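You operate a simulated robot arm through the tools that you are given. There is no shell and no other tool.

You run a simulated robot arm. Do the job below in one go: nothing can be reset, and whatever is moved stays where it is left.

JOB
Dab the black and silver bolts in thread lock and drop them in the brown block.
Fine: black in hole 1, silver in hole 2.
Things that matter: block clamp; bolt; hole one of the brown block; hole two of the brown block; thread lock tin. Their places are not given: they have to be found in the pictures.

It is judged by the outcome, as a careful person would: the job done as asked, and still so three seconds after it is handed in. It fails if anything else is knocked over, pushed out of place, dropped, spilled or broken.

ROBOT AND FRAMES
A 7-joint arm with a two-finger gripper, fixed in place. Base frame: the origin is at the foot of the arm, x ahead of it, y to its left, z up; the work surface is at about z = 0. Readings come in mm, degrees, newtons and seconds.
With the tool pointing down near the work surface it reaches from about 220 to 560 mm from the base axis. Its first joint turns from -166.0 to 166.0 degrees. Payload 1.2 kg.
Tool frame: the origin (TCP) lies between the finger pads and is the grasp point; the fingertips stand 22 mm ahead of it; z points along the fingers, y is the line along which they close. Largest opening 92 mm; the body of the gripper starts 65 mm behind the TCP.
Orientation is that of the tool frame in the base frame, as [roll, pitch, yaw] about the fixed x, y, z axes, in that order (R = Rz(yaw) Ry(pitch) Rx(roll)). With the fingers straight down and closing along the base's y, the tool's x points along the base's -x, its y along +y and its z along -z.

CONTROLS
- The arm moves only by the tool drive_tool. Its argument "plan" is a list of rows, each a list of 7 numbers: the shift along the tool's x, y, z in mm, then the turn, a rotation vector about the tool's x, y, z in degrees, then the gripper command, from -1 (fully open) to 1 (shut), values between in proportion. In form: [[dx, dy, dz, ax, ay, az, gripper], ...]. A call has 1 to 20 rows; each row shifts and turns the commanded pose from where the row before left it, along the tool's axes as they then stand. Rows are played at 5 a second. More than 50 mm and 8.6 degrees between two rows, or a gripper value outside its range, and nothing of the call is played. A pose out of reach is approached as far as the arm can. The call stops where the force on the tool passes 40 N (or 10 N more than at its start, if that is more) or the arm is blocked; 0.2 s more then pass. The fingers move at their own pace and stop on an object; they squeeze with about 26 N. The grip force told is the motor's: it shows also when the fingers shut on nothing. Time passes only in rows, and 0.2 s behind the last, so rows that do not move let the fingers close. It gives the time, the measured TCP pose, the force on the tool (base axes), the opening and the grip force at its end, in the units of the frame above (readings bear some noise), with the torque about the TCP (base axes, N m) and any sound that the robot's microphone picked up.
- Cameras (640 x 400 px; columns grow to the right, rows downward): "scene" is fixed at [400.4, 502.2, 591.6]; the picture's right is [-0.92, 0.39, 0.00], its down [0.33, 0.80, -0.50] and it looks along [-0.19, -0.47, -0.86] (base axes); focal length 343 px, centre (320, 200). "wrist" rides on the gripper at [71, 19, -102] in the tool frame; the picture's right is [-0.26, 0.97, 0.00], its down [-0.75, -0.20, -0.63] and it looks along [-0.60, -0.16, 0.78] (tool axes); focal length 280 px, centre (320, 200).
- camera(camera): a new picture of that camera. It takes no simulated time.
- locate(camera, pixels): for up to 12 pixels [column, row] of the newest picture of that camera ("zoom" is the newest enlarged one), the place [x, y, z] in the base frame of the surface seen there, good to about 2 mm. It takes no simulated time.
- zoom(camera, box): a new picture of the part [left, top, right, bottom] of that camera's present view, enlarged. It takes no simulated time.
- job_done(): hands the job in; it is judged then, once.

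Unless the task says otherwise, let go and move clear before handing in.

The tools are called after "Request:" as a command line: name --pt "numbers of a row" for each row, then --argument value for the rest, lists and objects as JSON in quotes. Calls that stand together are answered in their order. drive_tool: Moves the arm, as the interface text tells. Its arguments: {"type":"object","properties":{"plan":{"type":"array","items":{"type":"array","items":{"type":"number"}}}},"required":["plan"]} The other tools are called the same way: camera (camera) takes a picture; locate (camera, pixels) gives the place of the surface under pixels of a picture; zoom (camera, box) takes an enlarged picture of a part of a camera's view; job_done () hands the job in.

At the start:

```text
time: 0.0
eef_pos: [174.2, 339.0, 245.1]
tcp_rot: [-179.8, -0.1, 180.0]
ft_force: [-0.1, 0.1, 0.0]
torque: [0.01, 0.01, -0.01]
opening: 92.0
gripper_force: 0.1
```

scene: 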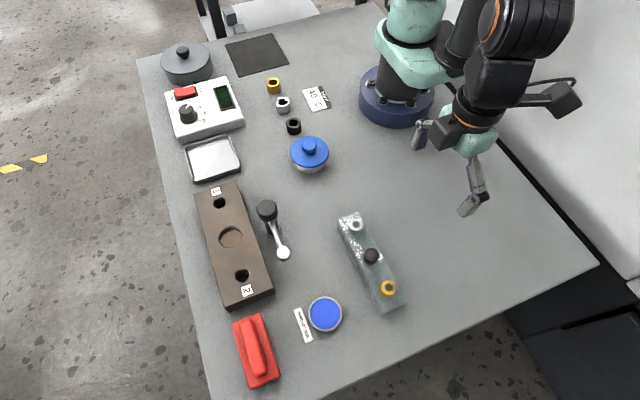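
wrist: 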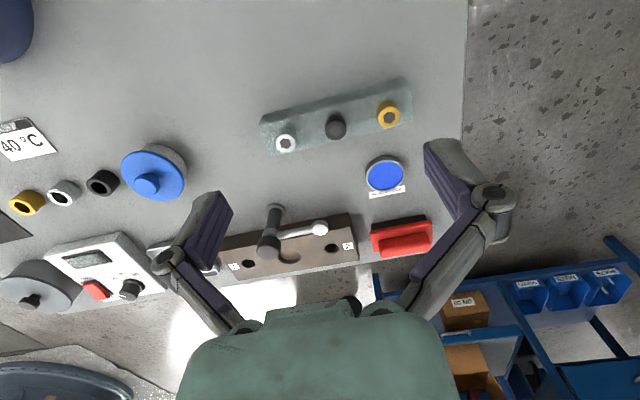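

The scene picture shows the brown block at about (233,245), the bolt rack at (370,260) and a blue tin at (325,314) with a label. I'll zoom in on each to read the labels and shapes.

Request:
zoom --camera "scene" --box '[180, 170, 300, 320]'

Request:
zoom --camera "scene" --box '[280, 200, 420, 350]'

Request:
zoom --camera "scene" --box '[150, 30, 350, 190]'

Request:
zoom --camera "wrist" --box '[200, 70, 450, 280]'

```text
2.67 times, centred on (240, 245) of scene
```

zoom: 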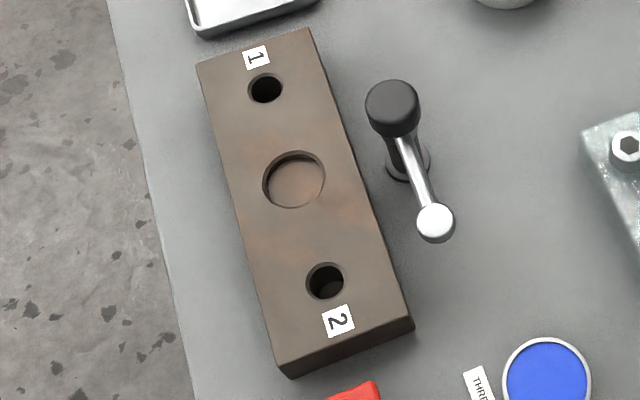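

```text
2.67 times, centred on (350, 275) of scene
```

zoom: 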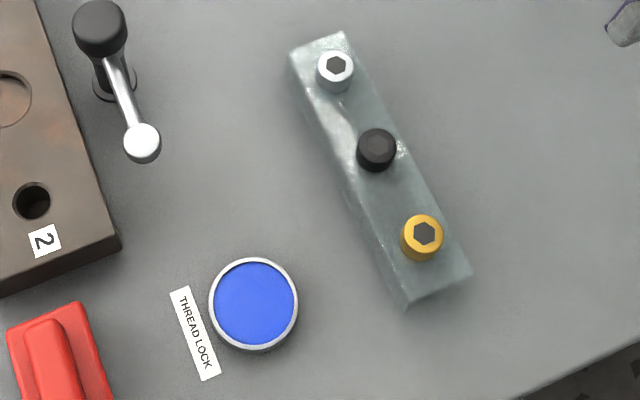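

```text
2.50 times, centred on (250, 110) of scene
```

zoom: 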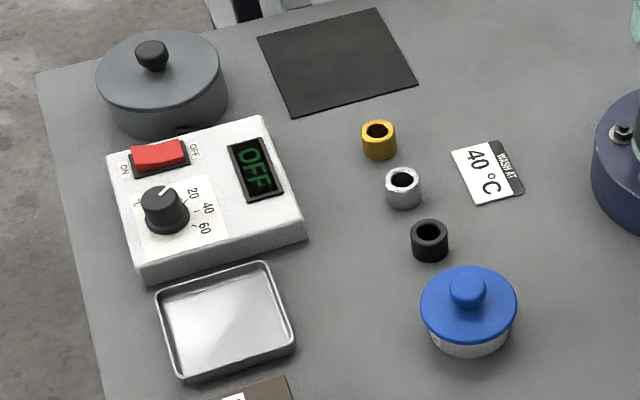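

```text
1.90 times, centred on (325, 175) of wrist
```

zoom: 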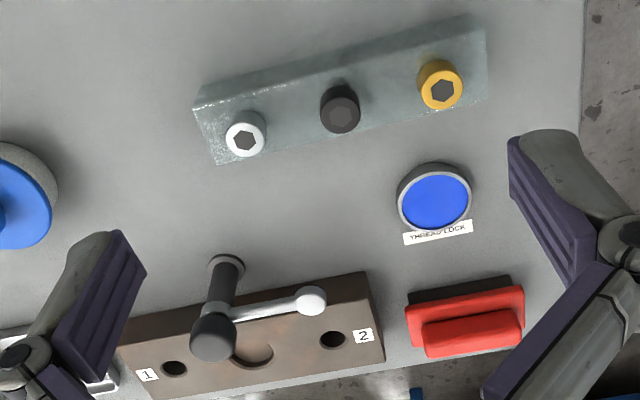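

The tin at (325,314) reads THREAD LOCK and its blue contents look open. The clamp at (270,225) is a black post with a silver lever, so I'll take a closer look at it and locate the key points.

Request:
zoom --camera "scene" --box '[235, 185, 305, 275]'

Request:
zoom --camera "wrist" --box '[220, 190, 370, 290]'

Request:
camera --camera "scene"

Request:
locate --camera "scene" --pixels '[[355, 225], [371, 255], [388, 288], [325, 314], [219, 203], [242, 275], [231, 237], [267, 208], [283, 253], [276, 232], [278, 238], [345, 250]]'

Request:
locate --camera "scene" --pixels '[[196, 194], [238, 183], [272, 292], [225, 305], [340, 217], [360, 214], [402, 296], [383, 305], [343, 314], [308, 314], [325, 298], [325, 331]]'

```text
4.44 times, centred on (270, 230) of scene
```

zoom: 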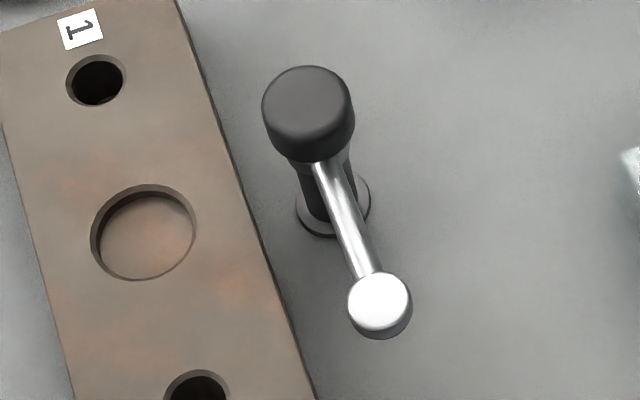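

```text
4.00 times, centred on (295, 240) of wrist
```

zoom: 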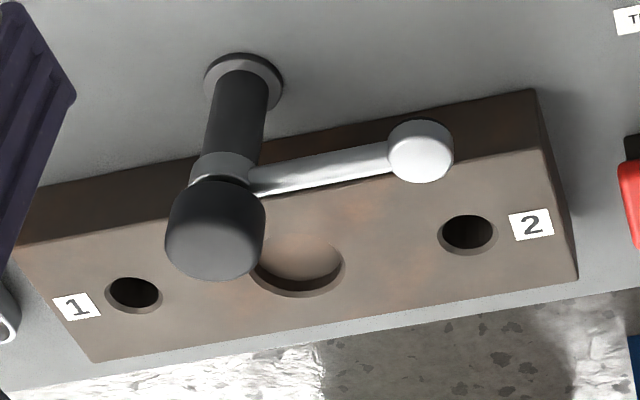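

```text
taken
```

scene: 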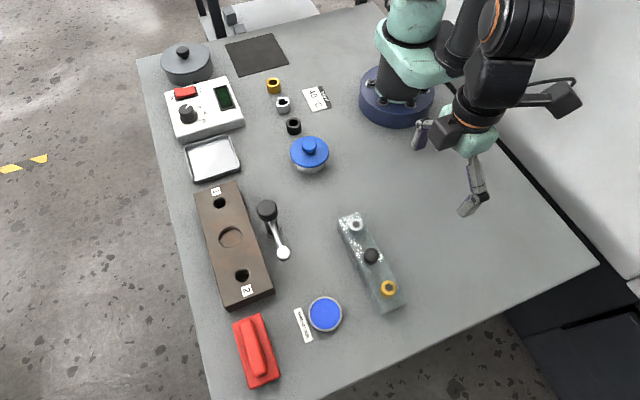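

```text
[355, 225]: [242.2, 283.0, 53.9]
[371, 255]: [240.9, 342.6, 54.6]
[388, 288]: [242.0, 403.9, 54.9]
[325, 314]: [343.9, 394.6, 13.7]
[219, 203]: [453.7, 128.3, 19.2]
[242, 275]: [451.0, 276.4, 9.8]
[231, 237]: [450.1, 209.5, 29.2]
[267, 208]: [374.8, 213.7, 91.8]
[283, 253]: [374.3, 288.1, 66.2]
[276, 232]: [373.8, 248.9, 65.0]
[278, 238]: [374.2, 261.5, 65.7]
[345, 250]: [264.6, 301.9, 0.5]
```

```text
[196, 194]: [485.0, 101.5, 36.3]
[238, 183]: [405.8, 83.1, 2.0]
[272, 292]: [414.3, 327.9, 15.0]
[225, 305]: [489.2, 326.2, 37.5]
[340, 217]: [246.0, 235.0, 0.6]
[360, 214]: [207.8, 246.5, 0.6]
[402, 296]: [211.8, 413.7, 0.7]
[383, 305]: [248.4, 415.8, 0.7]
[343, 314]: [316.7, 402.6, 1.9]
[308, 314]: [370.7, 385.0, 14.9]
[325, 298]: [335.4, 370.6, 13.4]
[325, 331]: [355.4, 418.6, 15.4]
```

The block spans roughly x 415–488, y 100–328 with its top at z≈37. The clamp post stands at (375,213) and its lever points along +y at z≈65, clear of the block. I'll move up over that area at a safe height for a closer wrist view.

Request:
drive_tool --pt "-27 -22 10 0 0 0 -1" --pt "-27 -22 10 0 0 0 -1" --pt "-26 -22 10 0 0 0 -1" --pt "-26 -22 10 0 0 0 -1" --pt "0 0 0 0 0 0 -1"

Request:
camera --camera "wrist"

Request:
camera --camera "scene"

```text
time: 1.2
eef_pos: [281.1, 250.1, 207.1]
tcp_rot: [180.0, 0.1, -179.9]
ft_force: [-0.5, -0.6, 0.2]
torque: [0.0, -0.02, 0.03]
opening: 92.0
gripper_force: 0.2
```

```text
taken
```

wrist: 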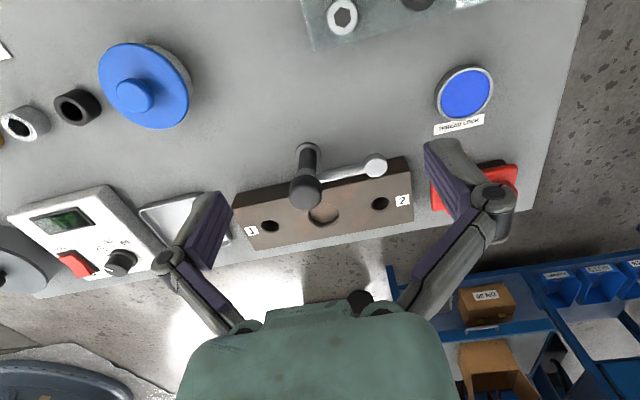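

```text
taken
```

scene: 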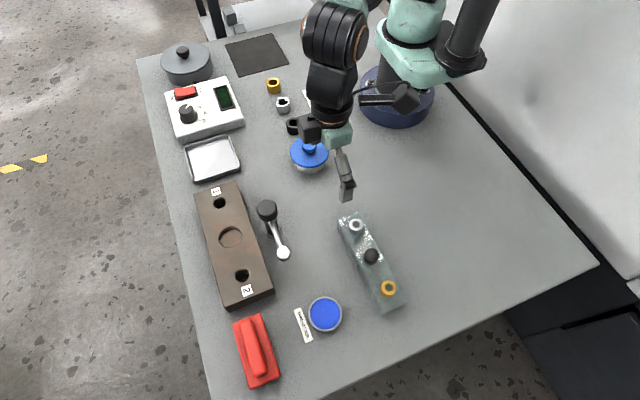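

The wrist view now shows the clamp at (310,180) and the block beneath it. I'll zoom in and measure.

Request:
zoom --camera "wrist" --box '[225, 135, 425, 260]'

Request:
locate --camera "zoom" --pixels '[[115, 295], [175, 295], [145, 275], [145, 300], [470, 220], [525, 220], [497, 205], [497, 235], [320, 245], [485, 75], [485, 105], [480, 120]]'

Request:
locate --camera "zoom" --pixels '[[252, 185], [240, 230], [265, 90], [267, 40], [300, 145], [400, 115], [460, 80], [510, 90], [30, 240], [605, 260], [570, 90], [400, 320]]'

```text
3.20 times, centred on (325, 198) of wrist
```

zoom: 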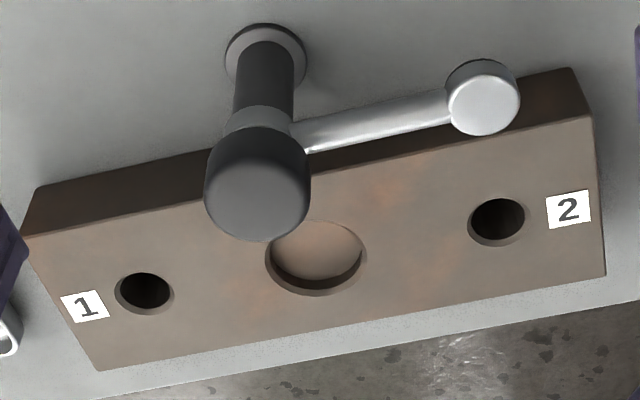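

```text
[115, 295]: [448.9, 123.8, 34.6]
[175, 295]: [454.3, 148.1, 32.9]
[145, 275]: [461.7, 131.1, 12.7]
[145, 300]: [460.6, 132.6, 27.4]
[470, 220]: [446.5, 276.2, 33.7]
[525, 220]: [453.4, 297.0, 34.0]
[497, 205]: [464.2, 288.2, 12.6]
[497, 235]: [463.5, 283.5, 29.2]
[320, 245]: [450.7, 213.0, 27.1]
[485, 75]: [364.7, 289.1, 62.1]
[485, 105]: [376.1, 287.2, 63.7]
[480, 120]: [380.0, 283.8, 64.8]
```

```text
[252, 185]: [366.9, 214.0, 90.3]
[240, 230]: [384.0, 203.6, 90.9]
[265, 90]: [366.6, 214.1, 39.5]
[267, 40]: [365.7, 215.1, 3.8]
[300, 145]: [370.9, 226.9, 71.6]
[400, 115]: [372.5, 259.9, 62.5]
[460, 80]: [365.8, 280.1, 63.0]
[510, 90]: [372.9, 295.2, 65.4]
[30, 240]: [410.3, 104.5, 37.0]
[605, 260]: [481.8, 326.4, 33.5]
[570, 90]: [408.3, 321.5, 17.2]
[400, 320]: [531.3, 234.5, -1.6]
```

Measured points: hole 1 near (451,135), hole 2 near (450,287), and a shallow recess at (450,212). I'll tilt the wrist from a clear position for a low-angle view of how the clamp lever sits relative to the block.

Request:
drive_tool --pt "8 0 20 0 0 0 -1" --pt "8 0 20 0 0 0 -1" --pt "0 0 20 0 0 0 -1" --pt "0 0 0 0 -8 0 -1" --pt "0 0 0 0 -8 0 -1" --pt "0 0 0 0 -8 0 -1" --pt "0 0 0 0 -8 0 -1" --pt "0 0 0 0 -8 0 -1" --pt "0 0 0 0 0 0 -1"

Request:
camera --camera "wrist"

```text
time: 3.2
eef_pos: [263.9, 250.7, 146.7]
tcp_rot: [179.9, 40.1, -179.9]
ft_force: [0.5, 0.1, 0.2]
torque: [0.01, 0.03, -0.01]
opening: 91.7
gripper_force: 0.1
```

```text
taken
```

wrist: 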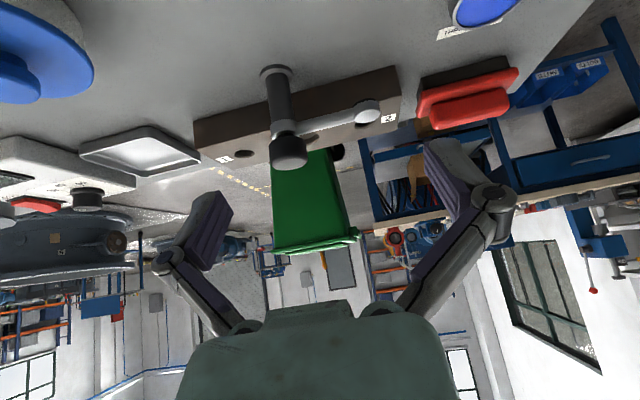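

Request:
zoom --camera "wrist" --box '[190, 55, 410, 180]'

Request:
locate --camera "zoom" --pixels '[[520, 135], [495, 140], [540, 170], [515, 195], [300, 260], [275, 215], [420, 170], [350, 195], [260, 70], [255, 30], [240, 245], [560, 120]]'

```text
2.91 times, centred on (300, 118) of wrist
```

zoom: 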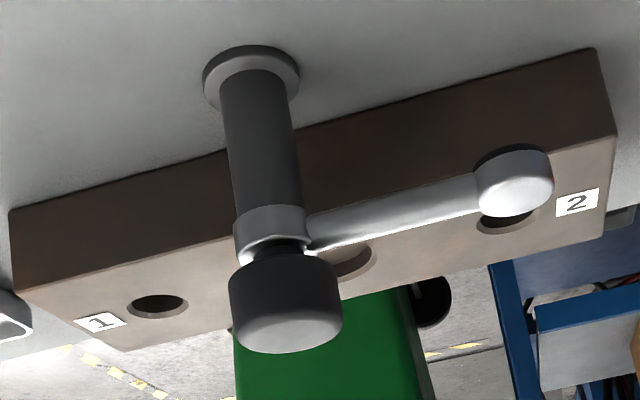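

```text
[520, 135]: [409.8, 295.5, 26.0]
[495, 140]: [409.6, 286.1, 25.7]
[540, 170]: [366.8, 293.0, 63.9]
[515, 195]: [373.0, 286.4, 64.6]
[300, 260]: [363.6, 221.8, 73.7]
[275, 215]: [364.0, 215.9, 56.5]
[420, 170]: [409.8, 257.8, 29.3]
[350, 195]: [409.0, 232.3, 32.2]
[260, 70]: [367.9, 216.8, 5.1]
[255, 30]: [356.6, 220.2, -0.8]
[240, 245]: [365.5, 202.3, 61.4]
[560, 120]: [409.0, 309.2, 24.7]
```

The clamp is a swing clamp that stands open: its lever is parallel to the block at z≈65 and touches nothing. Holes 1 and 2 are uncovered, so it is mainly an obstacle about 92 mm tall for me. Next I'll go over the rack for a close view of the bolts.

Request:
drive_tool --pt "0 0 0 0 8 0 -1" --pt "0 0 0 0 8 0 -1" --pt "0 0 0 0 8 0 -1" --pt "0 0 0 0 8 0 -1" --pt "0 0 0 0 8 0 -1" --pt "28 31 0 0 0 0 -1" --pt "28 31 0 0 0 0 -1" --pt "28 30 15 0 0 0 -1" --pt "0 0 0 0 0 0 -1"

Request:
camera --camera "wrist"

Request:
zoom --camera "wrist" --box '[180, 60, 480, 260]'

```text
time: 5.2
eef_pos: [179.8, 344.3, 130.9]
tcp_rot: [-180.0, 0.0, 180.0]
ft_force: [0.5, 0.1, -0.8]
torque: [0.01, 0.03, 0.01]
opening: 91.9
gripper_force: 0.1
```

```text
taken
```

wrist: 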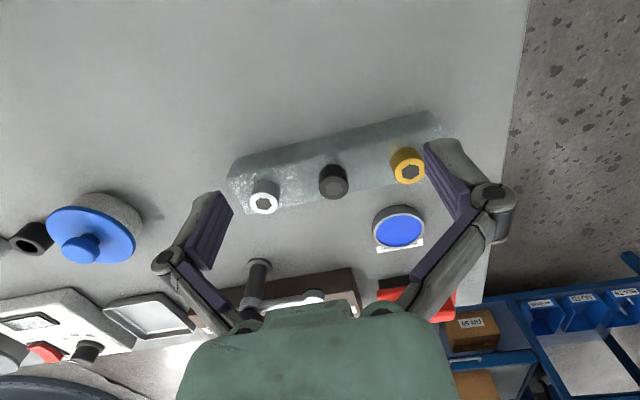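

```text
2.00 times, centred on (330, 160) of wrist
```

zoom: 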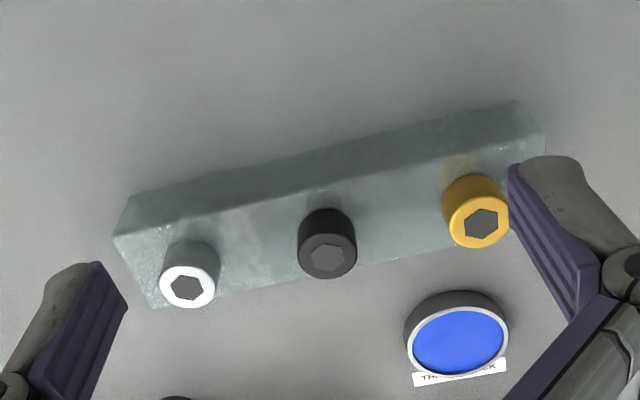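

Request:
zoom --camera "wrist" --box '[225, 140, 385, 240]'

Request:
locate --camera "zoom" --pixels '[[155, 270], [120, 255], [195, 260], [155, 215], [130, 230], [435, 190], [380, 185], [490, 185], [435, 140], [300, 170], [300, 220], [435, 205]]'

Request:
locate --camera "wrist" --pixels '[[230, 190], [232, 172], [440, 130], [300, 180], [255, 190], [380, 165], [333, 195], [333, 170], [264, 187], [260, 205], [375, 232], [425, 232]]'

```text
4.00 times, centred on (305, 190) of wrist
```

zoom: 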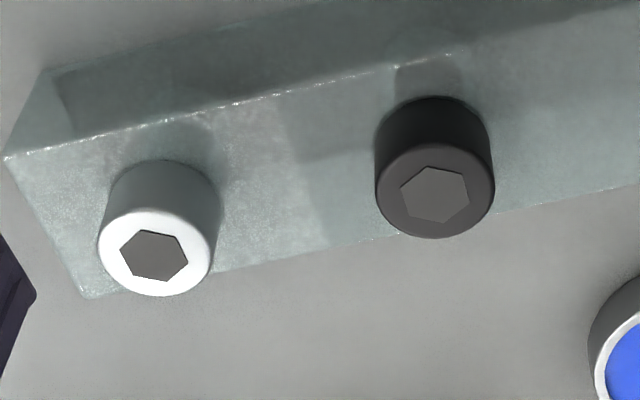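

```text
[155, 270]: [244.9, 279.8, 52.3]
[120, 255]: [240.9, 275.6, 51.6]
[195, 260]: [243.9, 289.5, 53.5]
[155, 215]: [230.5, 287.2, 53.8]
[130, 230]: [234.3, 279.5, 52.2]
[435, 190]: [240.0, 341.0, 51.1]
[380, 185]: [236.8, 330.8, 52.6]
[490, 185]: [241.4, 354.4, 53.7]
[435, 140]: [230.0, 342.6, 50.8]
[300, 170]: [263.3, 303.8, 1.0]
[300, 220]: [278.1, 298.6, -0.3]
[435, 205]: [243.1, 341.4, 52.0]
```

```text
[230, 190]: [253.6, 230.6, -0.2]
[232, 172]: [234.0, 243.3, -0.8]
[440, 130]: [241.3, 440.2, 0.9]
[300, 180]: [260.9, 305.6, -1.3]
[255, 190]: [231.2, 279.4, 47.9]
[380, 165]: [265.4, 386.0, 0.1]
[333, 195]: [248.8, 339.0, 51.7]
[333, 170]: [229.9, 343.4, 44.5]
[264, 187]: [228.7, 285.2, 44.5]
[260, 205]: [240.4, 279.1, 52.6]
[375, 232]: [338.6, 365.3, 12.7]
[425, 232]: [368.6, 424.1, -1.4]
```

The rack is clear glass, so the depth readings pass through it. The bolt heads sit on it with their tops at z≈53, and they are about 23 mm across and 16 mm high, with the black one at about (240,342.5) and the silver at about (240,282.5). I'll hover over the black bolt with a half-open gripper and check alignment.

Request:
drive_tool --pt "-20 0 0 0 0 0 -0.1" --pt "-20 0 0 0 0 0 -0.1" --pt "-20 -1.8 10 0 0 0 -0.1" --pt "0 0 20 0 0 0 -0.1" --pt "0 0 0 0 0 0 -0.1" --pt "0 0 0 0 0 0 -0.1"

Request:
zoom --camera "wrist" --box '[200, 80, 440, 230]'

Request:
zoom --camera "scene" --box '[310, 180, 430, 320]'

```text
time: 6.6
eef_pos: [243.1, 341.6, 101.3]
tcp_rot: [180.0, 0.0, -179.9]
ft_force: [0.7, -0.8, 0.4]
torque: [-0.01, 0.02, -0.01]
opening: 50.7
gripper_force: 0.0
```

```text
2.67 times, centred on (320, 155) of wrist
```

zoom: 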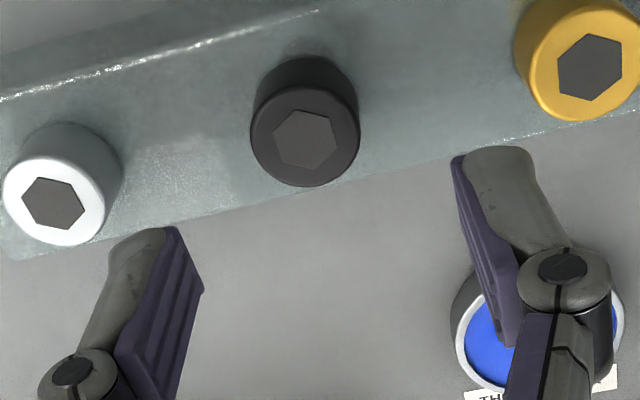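

```text
2.86 times, centred on (370, 250) of scene
```

zoom: 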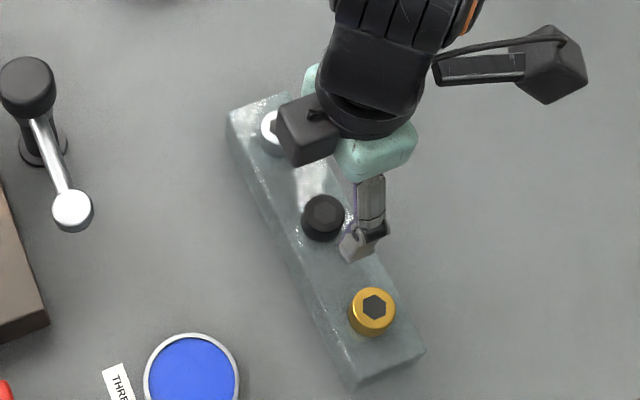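

Request:
locate --camera "wrist" --pixels '[[314, 130], [296, 130], [333, 128], [315, 147], [315, 113], [314, 106], [220, 152], [204, 153], [238, 155], [222, 169], [220, 140], [219, 130]]'

Request:
locate --camera "zoom" --pixels '[[322, 216], [306, 216], [338, 212], [322, 200], [322, 230], [374, 308], [350, 310], [395, 308]]'

```text
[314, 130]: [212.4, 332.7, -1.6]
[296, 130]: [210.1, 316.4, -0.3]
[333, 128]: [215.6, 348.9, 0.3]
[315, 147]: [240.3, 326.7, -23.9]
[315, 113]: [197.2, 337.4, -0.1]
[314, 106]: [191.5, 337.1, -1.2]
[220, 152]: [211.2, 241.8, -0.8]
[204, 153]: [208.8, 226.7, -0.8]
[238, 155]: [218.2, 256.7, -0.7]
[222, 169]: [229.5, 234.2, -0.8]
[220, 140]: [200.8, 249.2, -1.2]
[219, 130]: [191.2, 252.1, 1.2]
```

```text
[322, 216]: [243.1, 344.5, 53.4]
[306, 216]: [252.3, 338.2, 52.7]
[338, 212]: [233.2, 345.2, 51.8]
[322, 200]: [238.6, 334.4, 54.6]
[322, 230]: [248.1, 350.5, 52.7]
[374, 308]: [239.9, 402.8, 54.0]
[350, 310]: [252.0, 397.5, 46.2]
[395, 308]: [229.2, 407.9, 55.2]
```

The wrist locate used an older picture, so I'll take a fresh one and measure again.

Request:
camera --camera "wrist"

Request:
locate --camera "wrist" --pixels '[[314, 130], [296, 130], [333, 128], [315, 147], [315, 115], [314, 106], [220, 154], [205, 153], [238, 155], [222, 169], [220, 142], [219, 130]]'

```text
taken
```

wrist: 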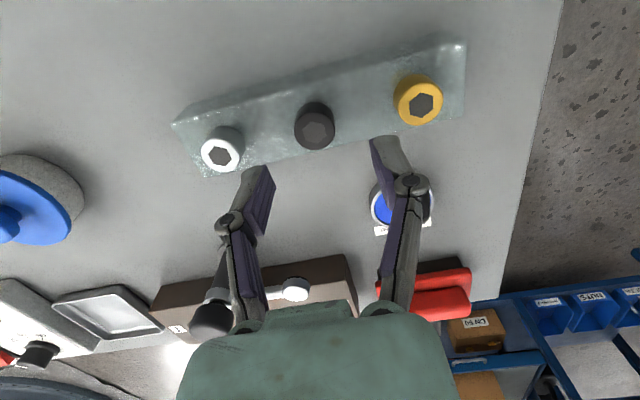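

```text
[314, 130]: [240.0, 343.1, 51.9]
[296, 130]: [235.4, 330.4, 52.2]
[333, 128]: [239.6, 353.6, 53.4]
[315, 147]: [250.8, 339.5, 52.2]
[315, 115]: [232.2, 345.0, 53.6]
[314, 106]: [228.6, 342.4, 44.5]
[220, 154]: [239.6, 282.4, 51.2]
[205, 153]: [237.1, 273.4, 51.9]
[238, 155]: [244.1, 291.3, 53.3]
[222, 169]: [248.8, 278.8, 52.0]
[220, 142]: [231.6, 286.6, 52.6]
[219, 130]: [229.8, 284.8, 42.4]
```

The black head centre is (240.7, 342.4) and the silver is (240.2, 282.7). I'll settle, read the pose, and descend part way.

Request:
drive_tool --pt "0 1 10 0 0 0 -0.1" --pt "0 0 10 0 0 0 -0.1" --pt "0 0 0 0 0 0 -0.1" --pt "0 0 0 0 0 0 -0.1"

Request:
drive_tool --pt "0 0 0 0 0 0 -0.1"

Request:
zoom --camera "wrist" --box '[200, 80, 440, 230]'

```text
time: 7.6
eef_pos: [241.4, 344.0, 79.6]
tcp_rot: [180.0, -0.1, 179.9]
ft_force: [0.1, 0.3, -0.3]
torque: [0.01, -0.02, 0.01]
opening: 50.6
gripper_force: 0.0
```

```text
time: 8.0
eef_pos: [241.5, 343.4, 80.7]
tcp_rot: [-179.9, 0.0, 180.0]
ft_force: [-0.2, -0.4, -0.1]
torque: [-0.03, 0.0, 0.0]
opening: 50.7
gripper_force: 0.1
```

```text
2.67 times, centred on (320, 155) of wrist
```

zoom: 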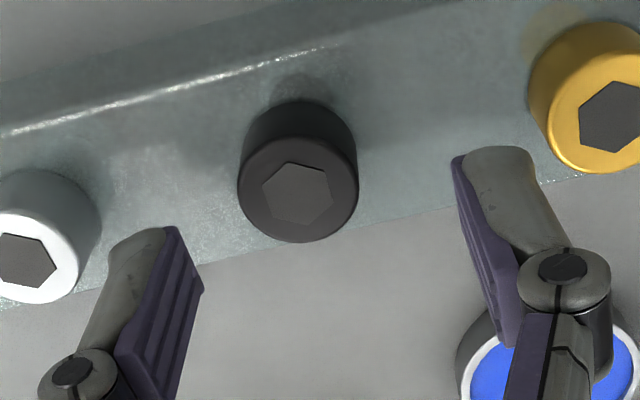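

The pose reads about (241,343,80), centred over the black head. I'll descend 18 mm so the tips stop about 3 mm above the rack top, then close.

Request:
drive_tool --pt "0 0 6 0 0 0 -0.1" --pt "0 0 6 0 0 0 -0.1" --pt "0 0 6 0 0 0 -0.1" --pt "0 0 0 0 0 0 -0.1"

Request:
zoom --camera "wrist" --box '[200, 80, 440, 230]'

Request:
zoom --camera "scene" --box '[310, 180, 430, 320]'

```text
time: 9.0
eef_pos: [240.4, 342.9, 63.4]
tcp_rot: [180.0, 0.0, 180.0]
ft_force: [-0.6, 0.5, 0.0]
torque: [0.01, 0.02, 0.01]
opening: 50.6
gripper_force: 0.0
```

```text
2.67 times, centred on (320, 155) of wrist
```

zoom: 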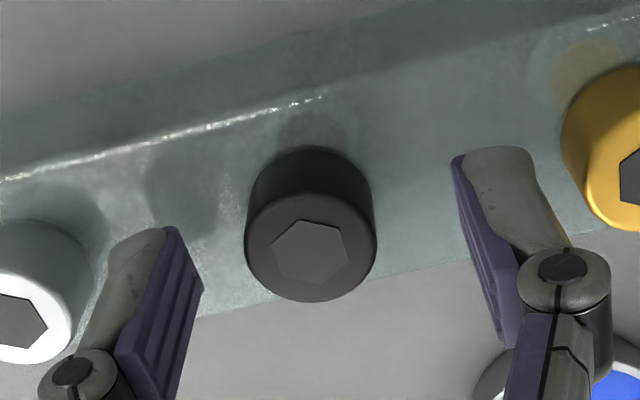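

```text
2.86 times, centred on (370, 250) of scene
```

zoom: 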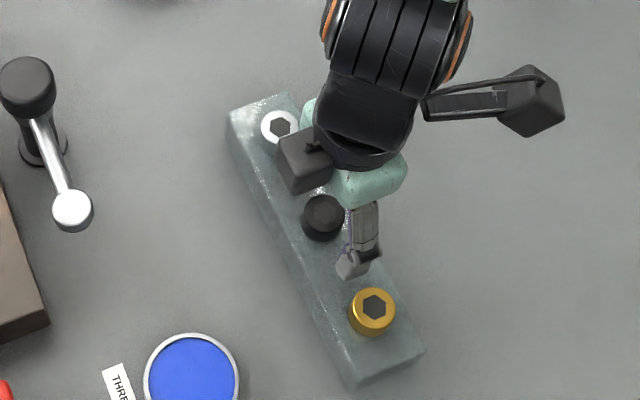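

Both fingers flank the black head with no contact force. Now I'll close and let the grip settle.

Request:
drive_tool --pt "0 0 0 0 0 0 0.2" --pt "0 0 0 0 0 0 0.4" --pt "0 0 0 0 0 0 0.6" --pt "0 0 0 0 0 0 1" --pt "0 0 0 0 0 0 1" --pt "0 0 0 0 0 0 1"

Request:
zoom --camera "wrist" --box '[200, 80, 440, 230]'

```text
time: 10.4
eef_pos: [239.8, 341.8, 61.9]
tcp_rot: [180.0, -0.1, -179.9]
ft_force: [0.7, 0.7, 2.7]
torque: [0.05, -0.02, 0.02]
opening: 22.9
gripper_force: 26.1
```

```text
2.67 times, centred on (320, 155) of wrist
```

zoom: 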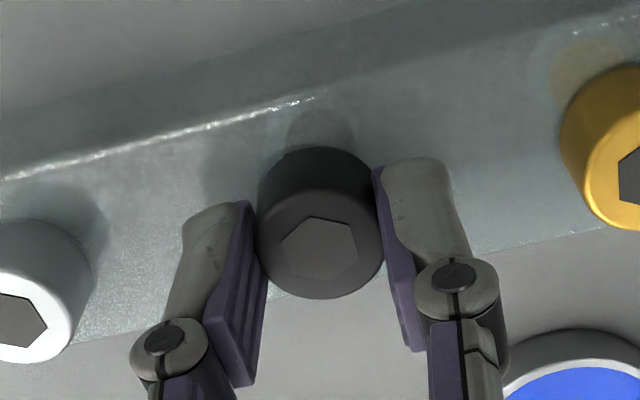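

The head is gripped at 22.9 mm opening. I'll lift slowly and check the rack stays put.

Request:
drive_tool --pt "0 0 -3 0 0 0 1" --pt "0 0 -4 0 0 0 1" --pt "0 0 -6 0 0 0 1" --pt "0 0 -8 0 0 0 1" --pt "0 0 -10 0 0 0 1" --pt "0 0 -12 0 0 0 1" --pt "0 0 -12 0 0 0 1" --pt "0 0 -15 0 0 0 1" --pt "0 0 0 0 0 0 1"

Request:
camera --camera "scene"

Request:
zoom --camera "scene" --box '[280, 150, 430, 330]'

Request:
zoom --camera "wrist" --box '[200, 30, 440, 230]'

```text
time: 12.4
eef_pos: [241.5, 342.2, 133.6]
tcp_rot: [179.9, 0.0, -180.0]
ft_force: [0.1, 0.2, -0.5]
torque: [-0.01, 0.0, 0.02]
opening: 22.7
gripper_force: 25.7
```

```text
taken
```

scene: 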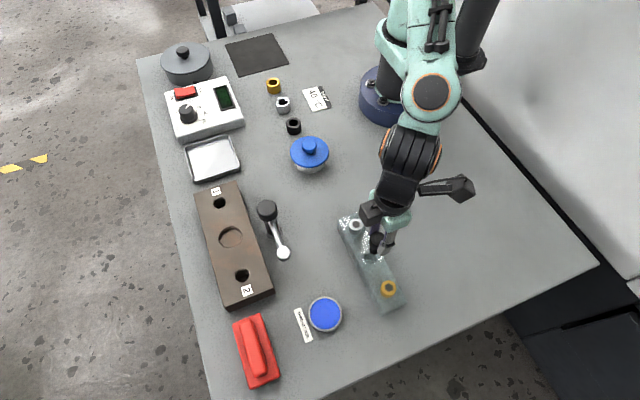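

```text
2.22 times, centred on (355, 240) of scene
```

zoom: 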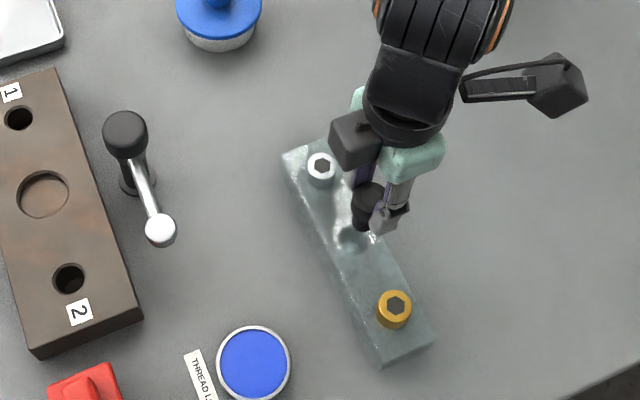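

```text
2.00 times, centred on (320, 130) of wrist
```

zoom: 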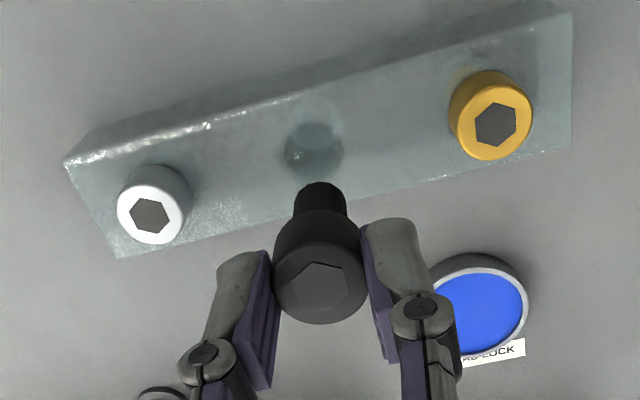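

The black bolt is out; it has a shank about 14 mm across. I'll measure its tip relative to the tool.

Request:
locate --camera "zoom" --pixels '[[320, 186], [320, 195], [320, 203], [297, 200], [343, 200], [320, 225], [318, 265], [318, 300], [318, 320], [315, 145], [280, 270], [360, 270]]'

Request:
zoom --camera "wrist" --box '[280, 100, 380, 200]'

```text
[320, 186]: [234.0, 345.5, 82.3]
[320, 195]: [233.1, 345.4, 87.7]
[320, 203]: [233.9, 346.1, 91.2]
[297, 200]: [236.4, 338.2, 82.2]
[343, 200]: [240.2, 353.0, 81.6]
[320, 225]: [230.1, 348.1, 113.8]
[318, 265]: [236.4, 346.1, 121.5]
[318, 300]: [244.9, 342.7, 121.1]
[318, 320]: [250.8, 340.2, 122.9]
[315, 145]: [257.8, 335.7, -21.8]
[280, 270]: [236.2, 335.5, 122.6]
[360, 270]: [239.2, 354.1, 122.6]
```

```text
4.00 times, centred on (330, 150) of wrist
```

zoom: 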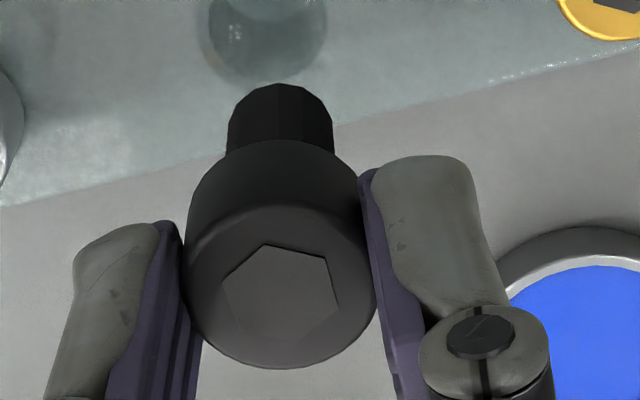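

The bolt tip hangs about 51 mm below the TCP. I'll travel at this height to above the tin and check the tin's centre and fill level.

Request:
drive_tool --pt "-15 7.5 0 0 0 0 1" --pt "-20 10 0 0 0 0 1" --pt "-20 10 0 0 0 0 1" --pt "-20 10 0 0 0 0 1" --pt "-15 7.5 0 0 0 0 1" --pt "-14 8 0 0 0 0 1" --pt "0 0 0 0 0 0 1" --pt "0 0 0 0 0 0 1"

Request:
camera --camera "wrist"

Request:
zoom --camera "wrist" --box '[240, 60, 400, 200]'

Request:
zoom --camera "scene" --box '[270, 240, 390, 360]'

```text
time: 14.2
eef_pos: [343.1, 394.4, 134.8]
tcp_rot: [179.9, 0.0, -180.0]
ft_force: [0.8, -0.3, -0.6]
torque: [0.03, 0.0, 0.01]
opening: 22.8
gripper_force: 26.2
```

```text
taken
```

wrist: 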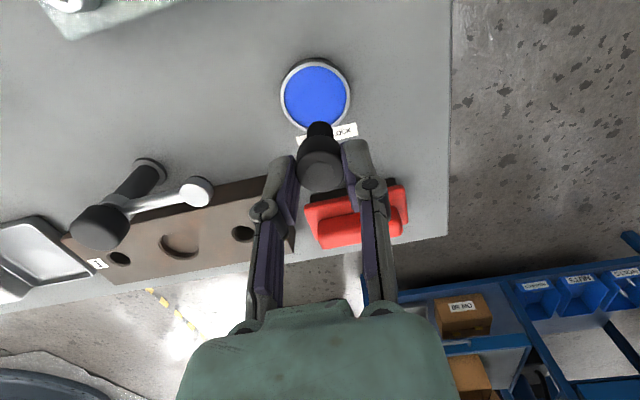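

```text
2.86 times, centred on (320, 130) of wrist
```

zoom: 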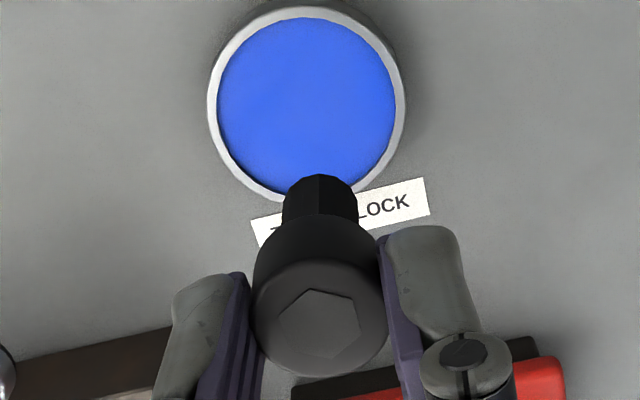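

```text
3.33 times, centred on (330, 300) of scene
```

zoom: 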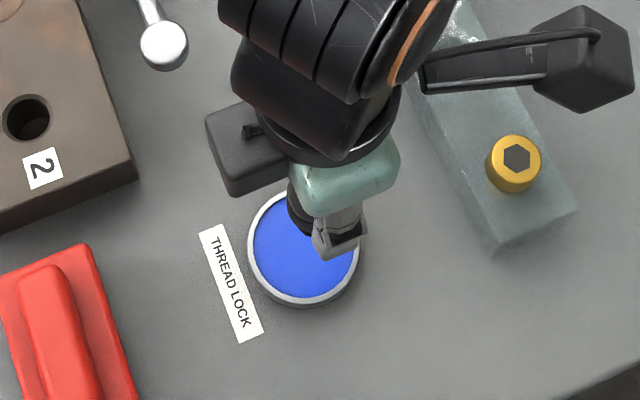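

Request:
locate --camera "wrist" --pixels '[[315, 97], [285, 100], [346, 92], [312, 66], [316, 122], [282, 102], [349, 92], [313, 60], [320, 124], [320, 130], [312, 75], [300, 97]]'

```text
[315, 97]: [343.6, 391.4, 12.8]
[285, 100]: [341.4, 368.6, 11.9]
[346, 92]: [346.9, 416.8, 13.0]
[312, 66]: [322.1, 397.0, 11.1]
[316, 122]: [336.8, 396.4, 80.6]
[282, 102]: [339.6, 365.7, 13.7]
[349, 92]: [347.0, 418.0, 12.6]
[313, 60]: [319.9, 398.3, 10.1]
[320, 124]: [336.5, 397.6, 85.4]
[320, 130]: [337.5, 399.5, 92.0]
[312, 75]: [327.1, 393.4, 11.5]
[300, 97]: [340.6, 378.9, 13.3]
```

The tin centre is about (345,393), its paste surface is at z≈12, and the bolt tip is at z≈81. I'll descend slowly so the tip ends about 4 mm into the paste.

Request:
drive_tool --pt "0 -2 15 0 0 0 1" --pt "0 0 15 0 0 0 1" --pt "0 0 15 0 0 0 1" --pt "0 0 10 0 0 0 1" --pt "0 0 7 0 0 0 1" --pt "0 0 0 0 0 0 1" --pt "0 0 0 0 0 0 1"

Request:
zoom --camera "wrist" --box '[240, 60, 400, 200]'

Request:
zoom --camera "scene" --box '[270, 240, 390, 360]'

```text
time: 15.8
eef_pos: [344.0, 394.1, 70.8]
tcp_rot: [179.9, 0.0, 180.0]
ft_force: [-0.4, -0.3, -0.7]
torque: [0.0, 0.01, -0.04]
opening: 22.6
gripper_force: 26.3
```

```text
2.86 times, centred on (320, 130) of wrist
```

zoom: 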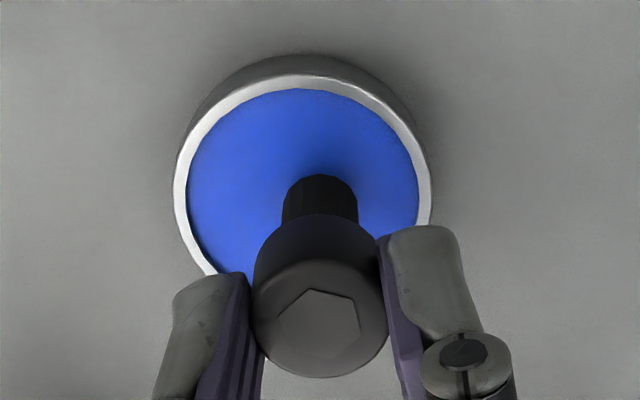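

```text
3.33 times, centred on (330, 300) of scene
```

zoom: 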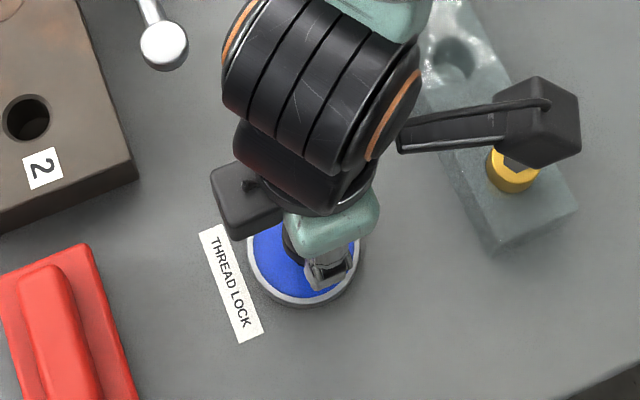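

The tip is at about z 19 and centred in the tin. I'll ease it down about 11 mm.

Request:
drive_tool --pt "0 0 3 0 0 0 1" --pt "0 0 3 0 0 0 1" --pt "0 0 2 0 0 0 1" --pt "0 0 1.5 0 0 0 1" --pt "0 0 1.5 0 0 0 1" --pt "0 0 0 0 0 0 1" --pt "0 0 0 0 0 0 1"

Request:
zoom --camera "wrist" --box '[240, 60, 400, 200]'

```text
time: 17.4
eef_pos: [344.5, 393.7, 61.0]
tcp_rot: [179.9, 0.1, 180.0]
ft_force: [6.4, 1.7, 17.1]
torque: [0.09, -0.23, -0.03]
opening: 23.0
gripper_force: 25.9
```

```text
2.86 times, centred on (320, 130) of wrist
```

zoom: 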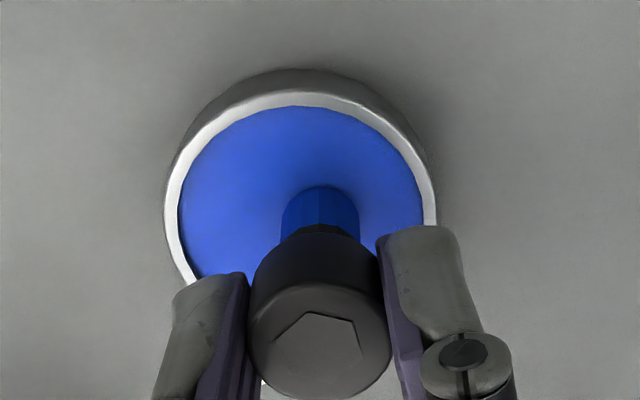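

The shank has turned blue, so it is coated, and the tip reached a firm surface with 17 N. I'll lift gently straight up and check the bolt in the grip.

Request:
drive_tool --pt "0 0 -1.5 0 0 0 1" --pt "0 0 -2 0 0 0 1" --pt "0 0 -4 0 0 0 1" --pt "0 0 -8 0 0 0 1" --pt "0 0 -12 0 0 0 1" --pt "0 0 -15 0 0 0 1" --pt "0 0 -15 0 0 0 1" --pt "0 0 -15 0 0 0 1" --pt "0 0 0 0 0 0 1" --pt "0 0 0 0 0 0 1"

Request:
camera --camera "wrist"

Request:
zoom --camera "wrist" --box '[270, 90, 370, 200]'

Request:
locate --camera "wrist" --pixels '[[320, 123], [320, 125], [320, 130], [310, 128], [329, 128], [320, 150], [320, 165], [320, 175], [304, 165], [336, 165], [320, 188], [315, 95]]'

Request:
zoom --camera "scene" --box '[270, 240, 390, 360]'

```text
time: 19.6
eef_pos: [344.1, 392.9, 131.8]
tcp_rot: [180.0, 0.0, -180.0]
ft_force: [-0.1, -0.5, -1.0]
torque: [0.01, -0.01, 0.02]
opening: 22.6
gripper_force: 25.4
```

```text
taken
```

wrist: 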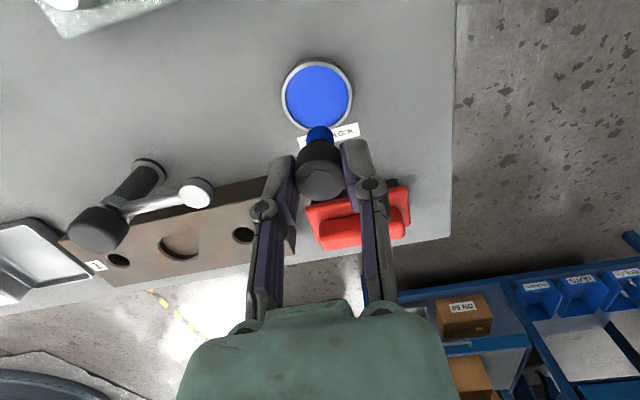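

```text
3.64 times, centred on (320, 145) of wrist
```

zoom: 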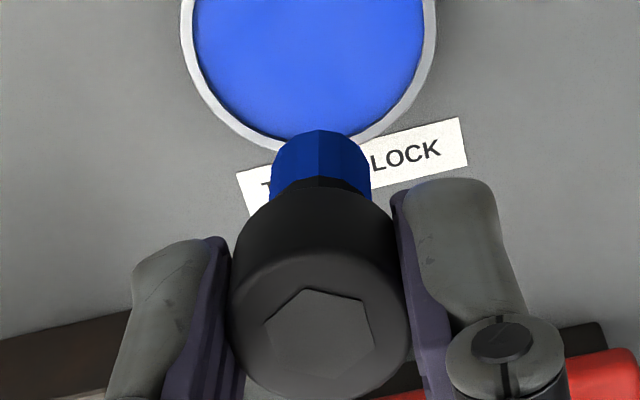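

```text
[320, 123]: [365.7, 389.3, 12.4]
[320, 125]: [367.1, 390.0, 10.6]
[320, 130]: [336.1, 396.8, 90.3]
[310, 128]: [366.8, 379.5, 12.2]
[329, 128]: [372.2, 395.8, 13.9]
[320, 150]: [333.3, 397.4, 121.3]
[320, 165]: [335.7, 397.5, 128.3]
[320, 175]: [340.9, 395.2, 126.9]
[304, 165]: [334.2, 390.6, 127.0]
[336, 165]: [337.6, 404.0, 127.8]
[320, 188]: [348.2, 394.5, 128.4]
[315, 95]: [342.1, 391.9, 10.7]
```

```text
3.33 times, centred on (330, 300) of scene
```

zoom: 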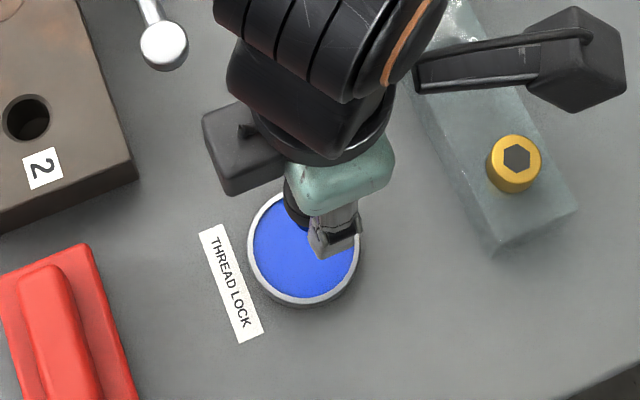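

The bolt is coated blue and still upright. It slid about 5 mm up in the grip, so its tip is now about 46.5 mm below the TCP and the head underside is about 21 mm below. I'll raise it above the 92 mm clamp and carry it to a hover over hole 1.

Request:
drive_tool --pt "0 0 -15 0 0 0 1" --pt "0 0 -18 0 0 0 1" --pt "-5 -12 0 0 0 0 1" --pt "-10 -24 0 0 0 0 1" --pt "-10 -24 0 0 0 0 1" --pt "-10 -24 0 0 0 0 1" --pt "-10 -24 0 0 0 0 1" --pt "-10 -24 0 0 0 0 1" --pt "-10 -24 0 0 0 0 1" --pt "-10 -24 0 0 0 0 1" --pt "-10 -24 0 0 0 0 1" --pt "-10 -24 0 0 0 0 1" --pt "-7 -18 0 0 0 0 1" --pt "-5 -12 0 0 0 0 1" --pt "0 0 0 0 0 0 1" --pt "0 0 0 0 0 0 1"

Request:
camera --camera "wrist"

Request:
camera --camera "scene"

Request:
zoom --camera "wrist" --box '[240, 60, 400, 200]'

Request:
zoom --camera "scene" --box '[180, 140, 300, 260]'

```text
time: 23.0
eef_pos: [451.3, 135.0, 166.0]
tcp_rot: [180.0, 0.0, -179.9]
ft_force: [-0.2, 1.0, -1.0]
torque: [-0.01, -0.04, -0.01]
opening: 22.7
gripper_force: 25.6
```

```text
taken
```

wrist: 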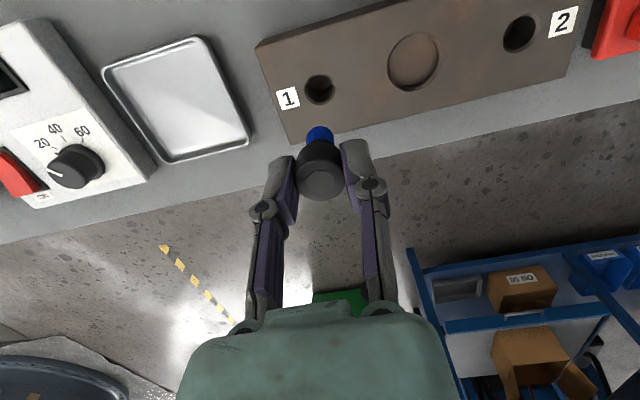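

```text
taken
```

scene: 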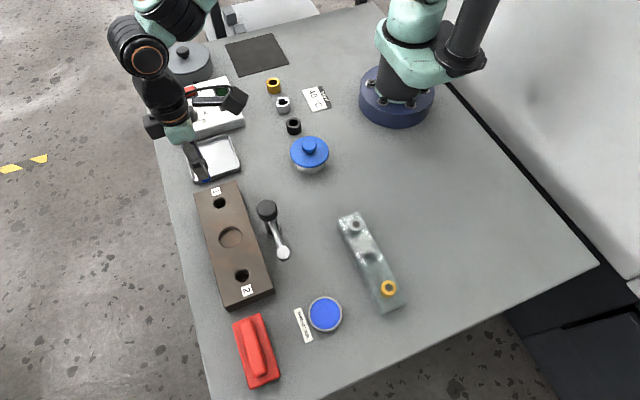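

```text
2.86 times, centred on (320, 130) of wrist
```

zoom: 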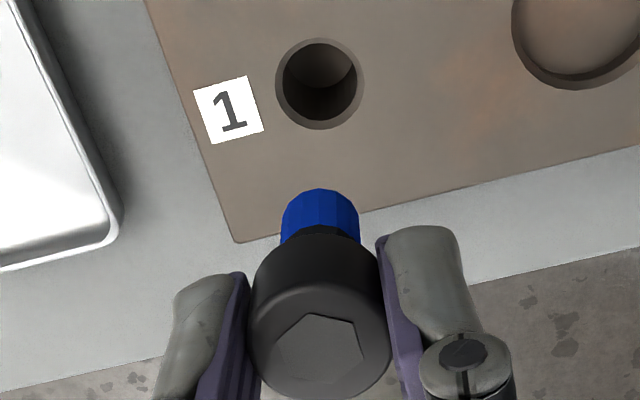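

```text
3.33 times, centred on (240, 200) of scene
```

zoom: 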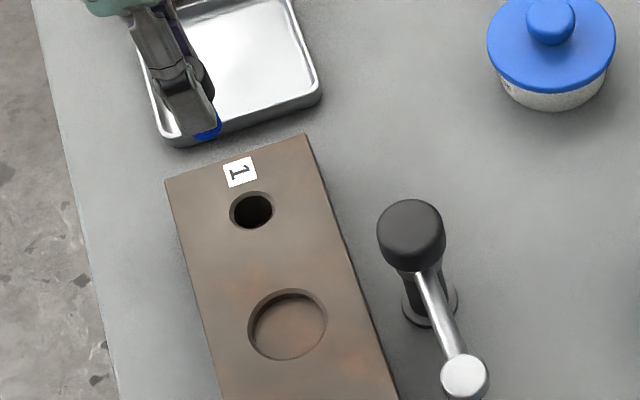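

Before lowering, I'll measure hole 1 precisely and check the rack, because the silver bolt position near (355,225) looks darker now.

Request:
locate --camera "wrist" --pixels '[[335.5, 89], [368, 88], [319, 73], [319, 106], [304, 89], [336, 88], [299, 75], [355, 140], [320, 80], [320, 95], [322, 127], [320, 131]]'

Request:
locate --camera "zoom" --pixels '[[229, 211], [273, 208], [252, 190], [250, 231], [235, 211], [270, 208]]'

Request:
zoom --camera "scene" --box '[310, 190, 430, 330]'

Request:
zoom --camera "wrist" --box '[290, 60, 350, 120]'

Request:
locate --camera "zoom" --pixels '[[140, 190], [490, 180], [320, 30], [320, 390], [175, 190], [455, 180], [310, 60], [310, 350], [100, 120], [540, 300], [320, 120], [320, 250]]'

```text
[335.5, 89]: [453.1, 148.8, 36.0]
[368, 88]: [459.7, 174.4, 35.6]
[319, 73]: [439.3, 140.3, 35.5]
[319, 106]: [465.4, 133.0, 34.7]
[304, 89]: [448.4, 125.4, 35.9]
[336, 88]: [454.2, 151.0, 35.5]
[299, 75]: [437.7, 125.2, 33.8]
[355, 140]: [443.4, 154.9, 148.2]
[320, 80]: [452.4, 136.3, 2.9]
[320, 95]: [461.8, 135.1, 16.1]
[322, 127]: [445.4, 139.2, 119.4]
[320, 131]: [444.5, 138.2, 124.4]
```

```text
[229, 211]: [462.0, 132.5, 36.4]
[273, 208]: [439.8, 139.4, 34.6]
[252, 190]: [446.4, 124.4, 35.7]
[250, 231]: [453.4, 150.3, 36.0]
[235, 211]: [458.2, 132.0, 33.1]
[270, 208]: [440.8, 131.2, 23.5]
```

```text
2.86 times, centred on (370, 260) of scene
```

zoom: 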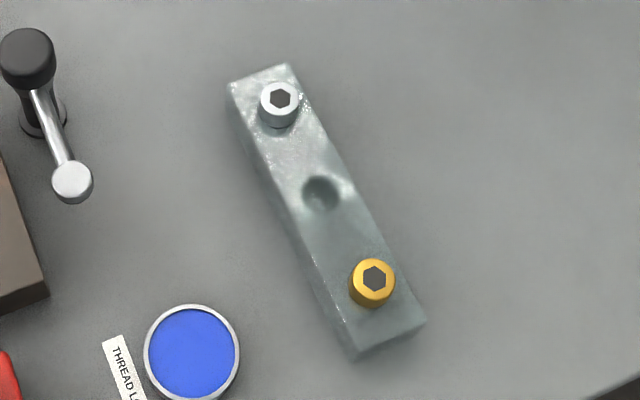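

```text
6.67 times, centred on (320, 90) of wrist
```

zoom: 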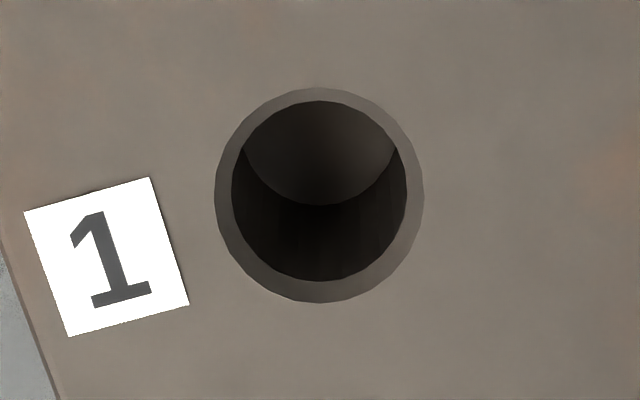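

```text
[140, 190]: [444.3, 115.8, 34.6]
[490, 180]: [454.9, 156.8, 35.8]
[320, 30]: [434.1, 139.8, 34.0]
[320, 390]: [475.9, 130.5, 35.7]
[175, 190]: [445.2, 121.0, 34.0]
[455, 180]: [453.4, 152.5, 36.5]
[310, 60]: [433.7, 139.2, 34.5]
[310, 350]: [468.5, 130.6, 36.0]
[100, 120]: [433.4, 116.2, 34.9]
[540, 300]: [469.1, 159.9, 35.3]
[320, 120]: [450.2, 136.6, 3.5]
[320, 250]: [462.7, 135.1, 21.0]
```

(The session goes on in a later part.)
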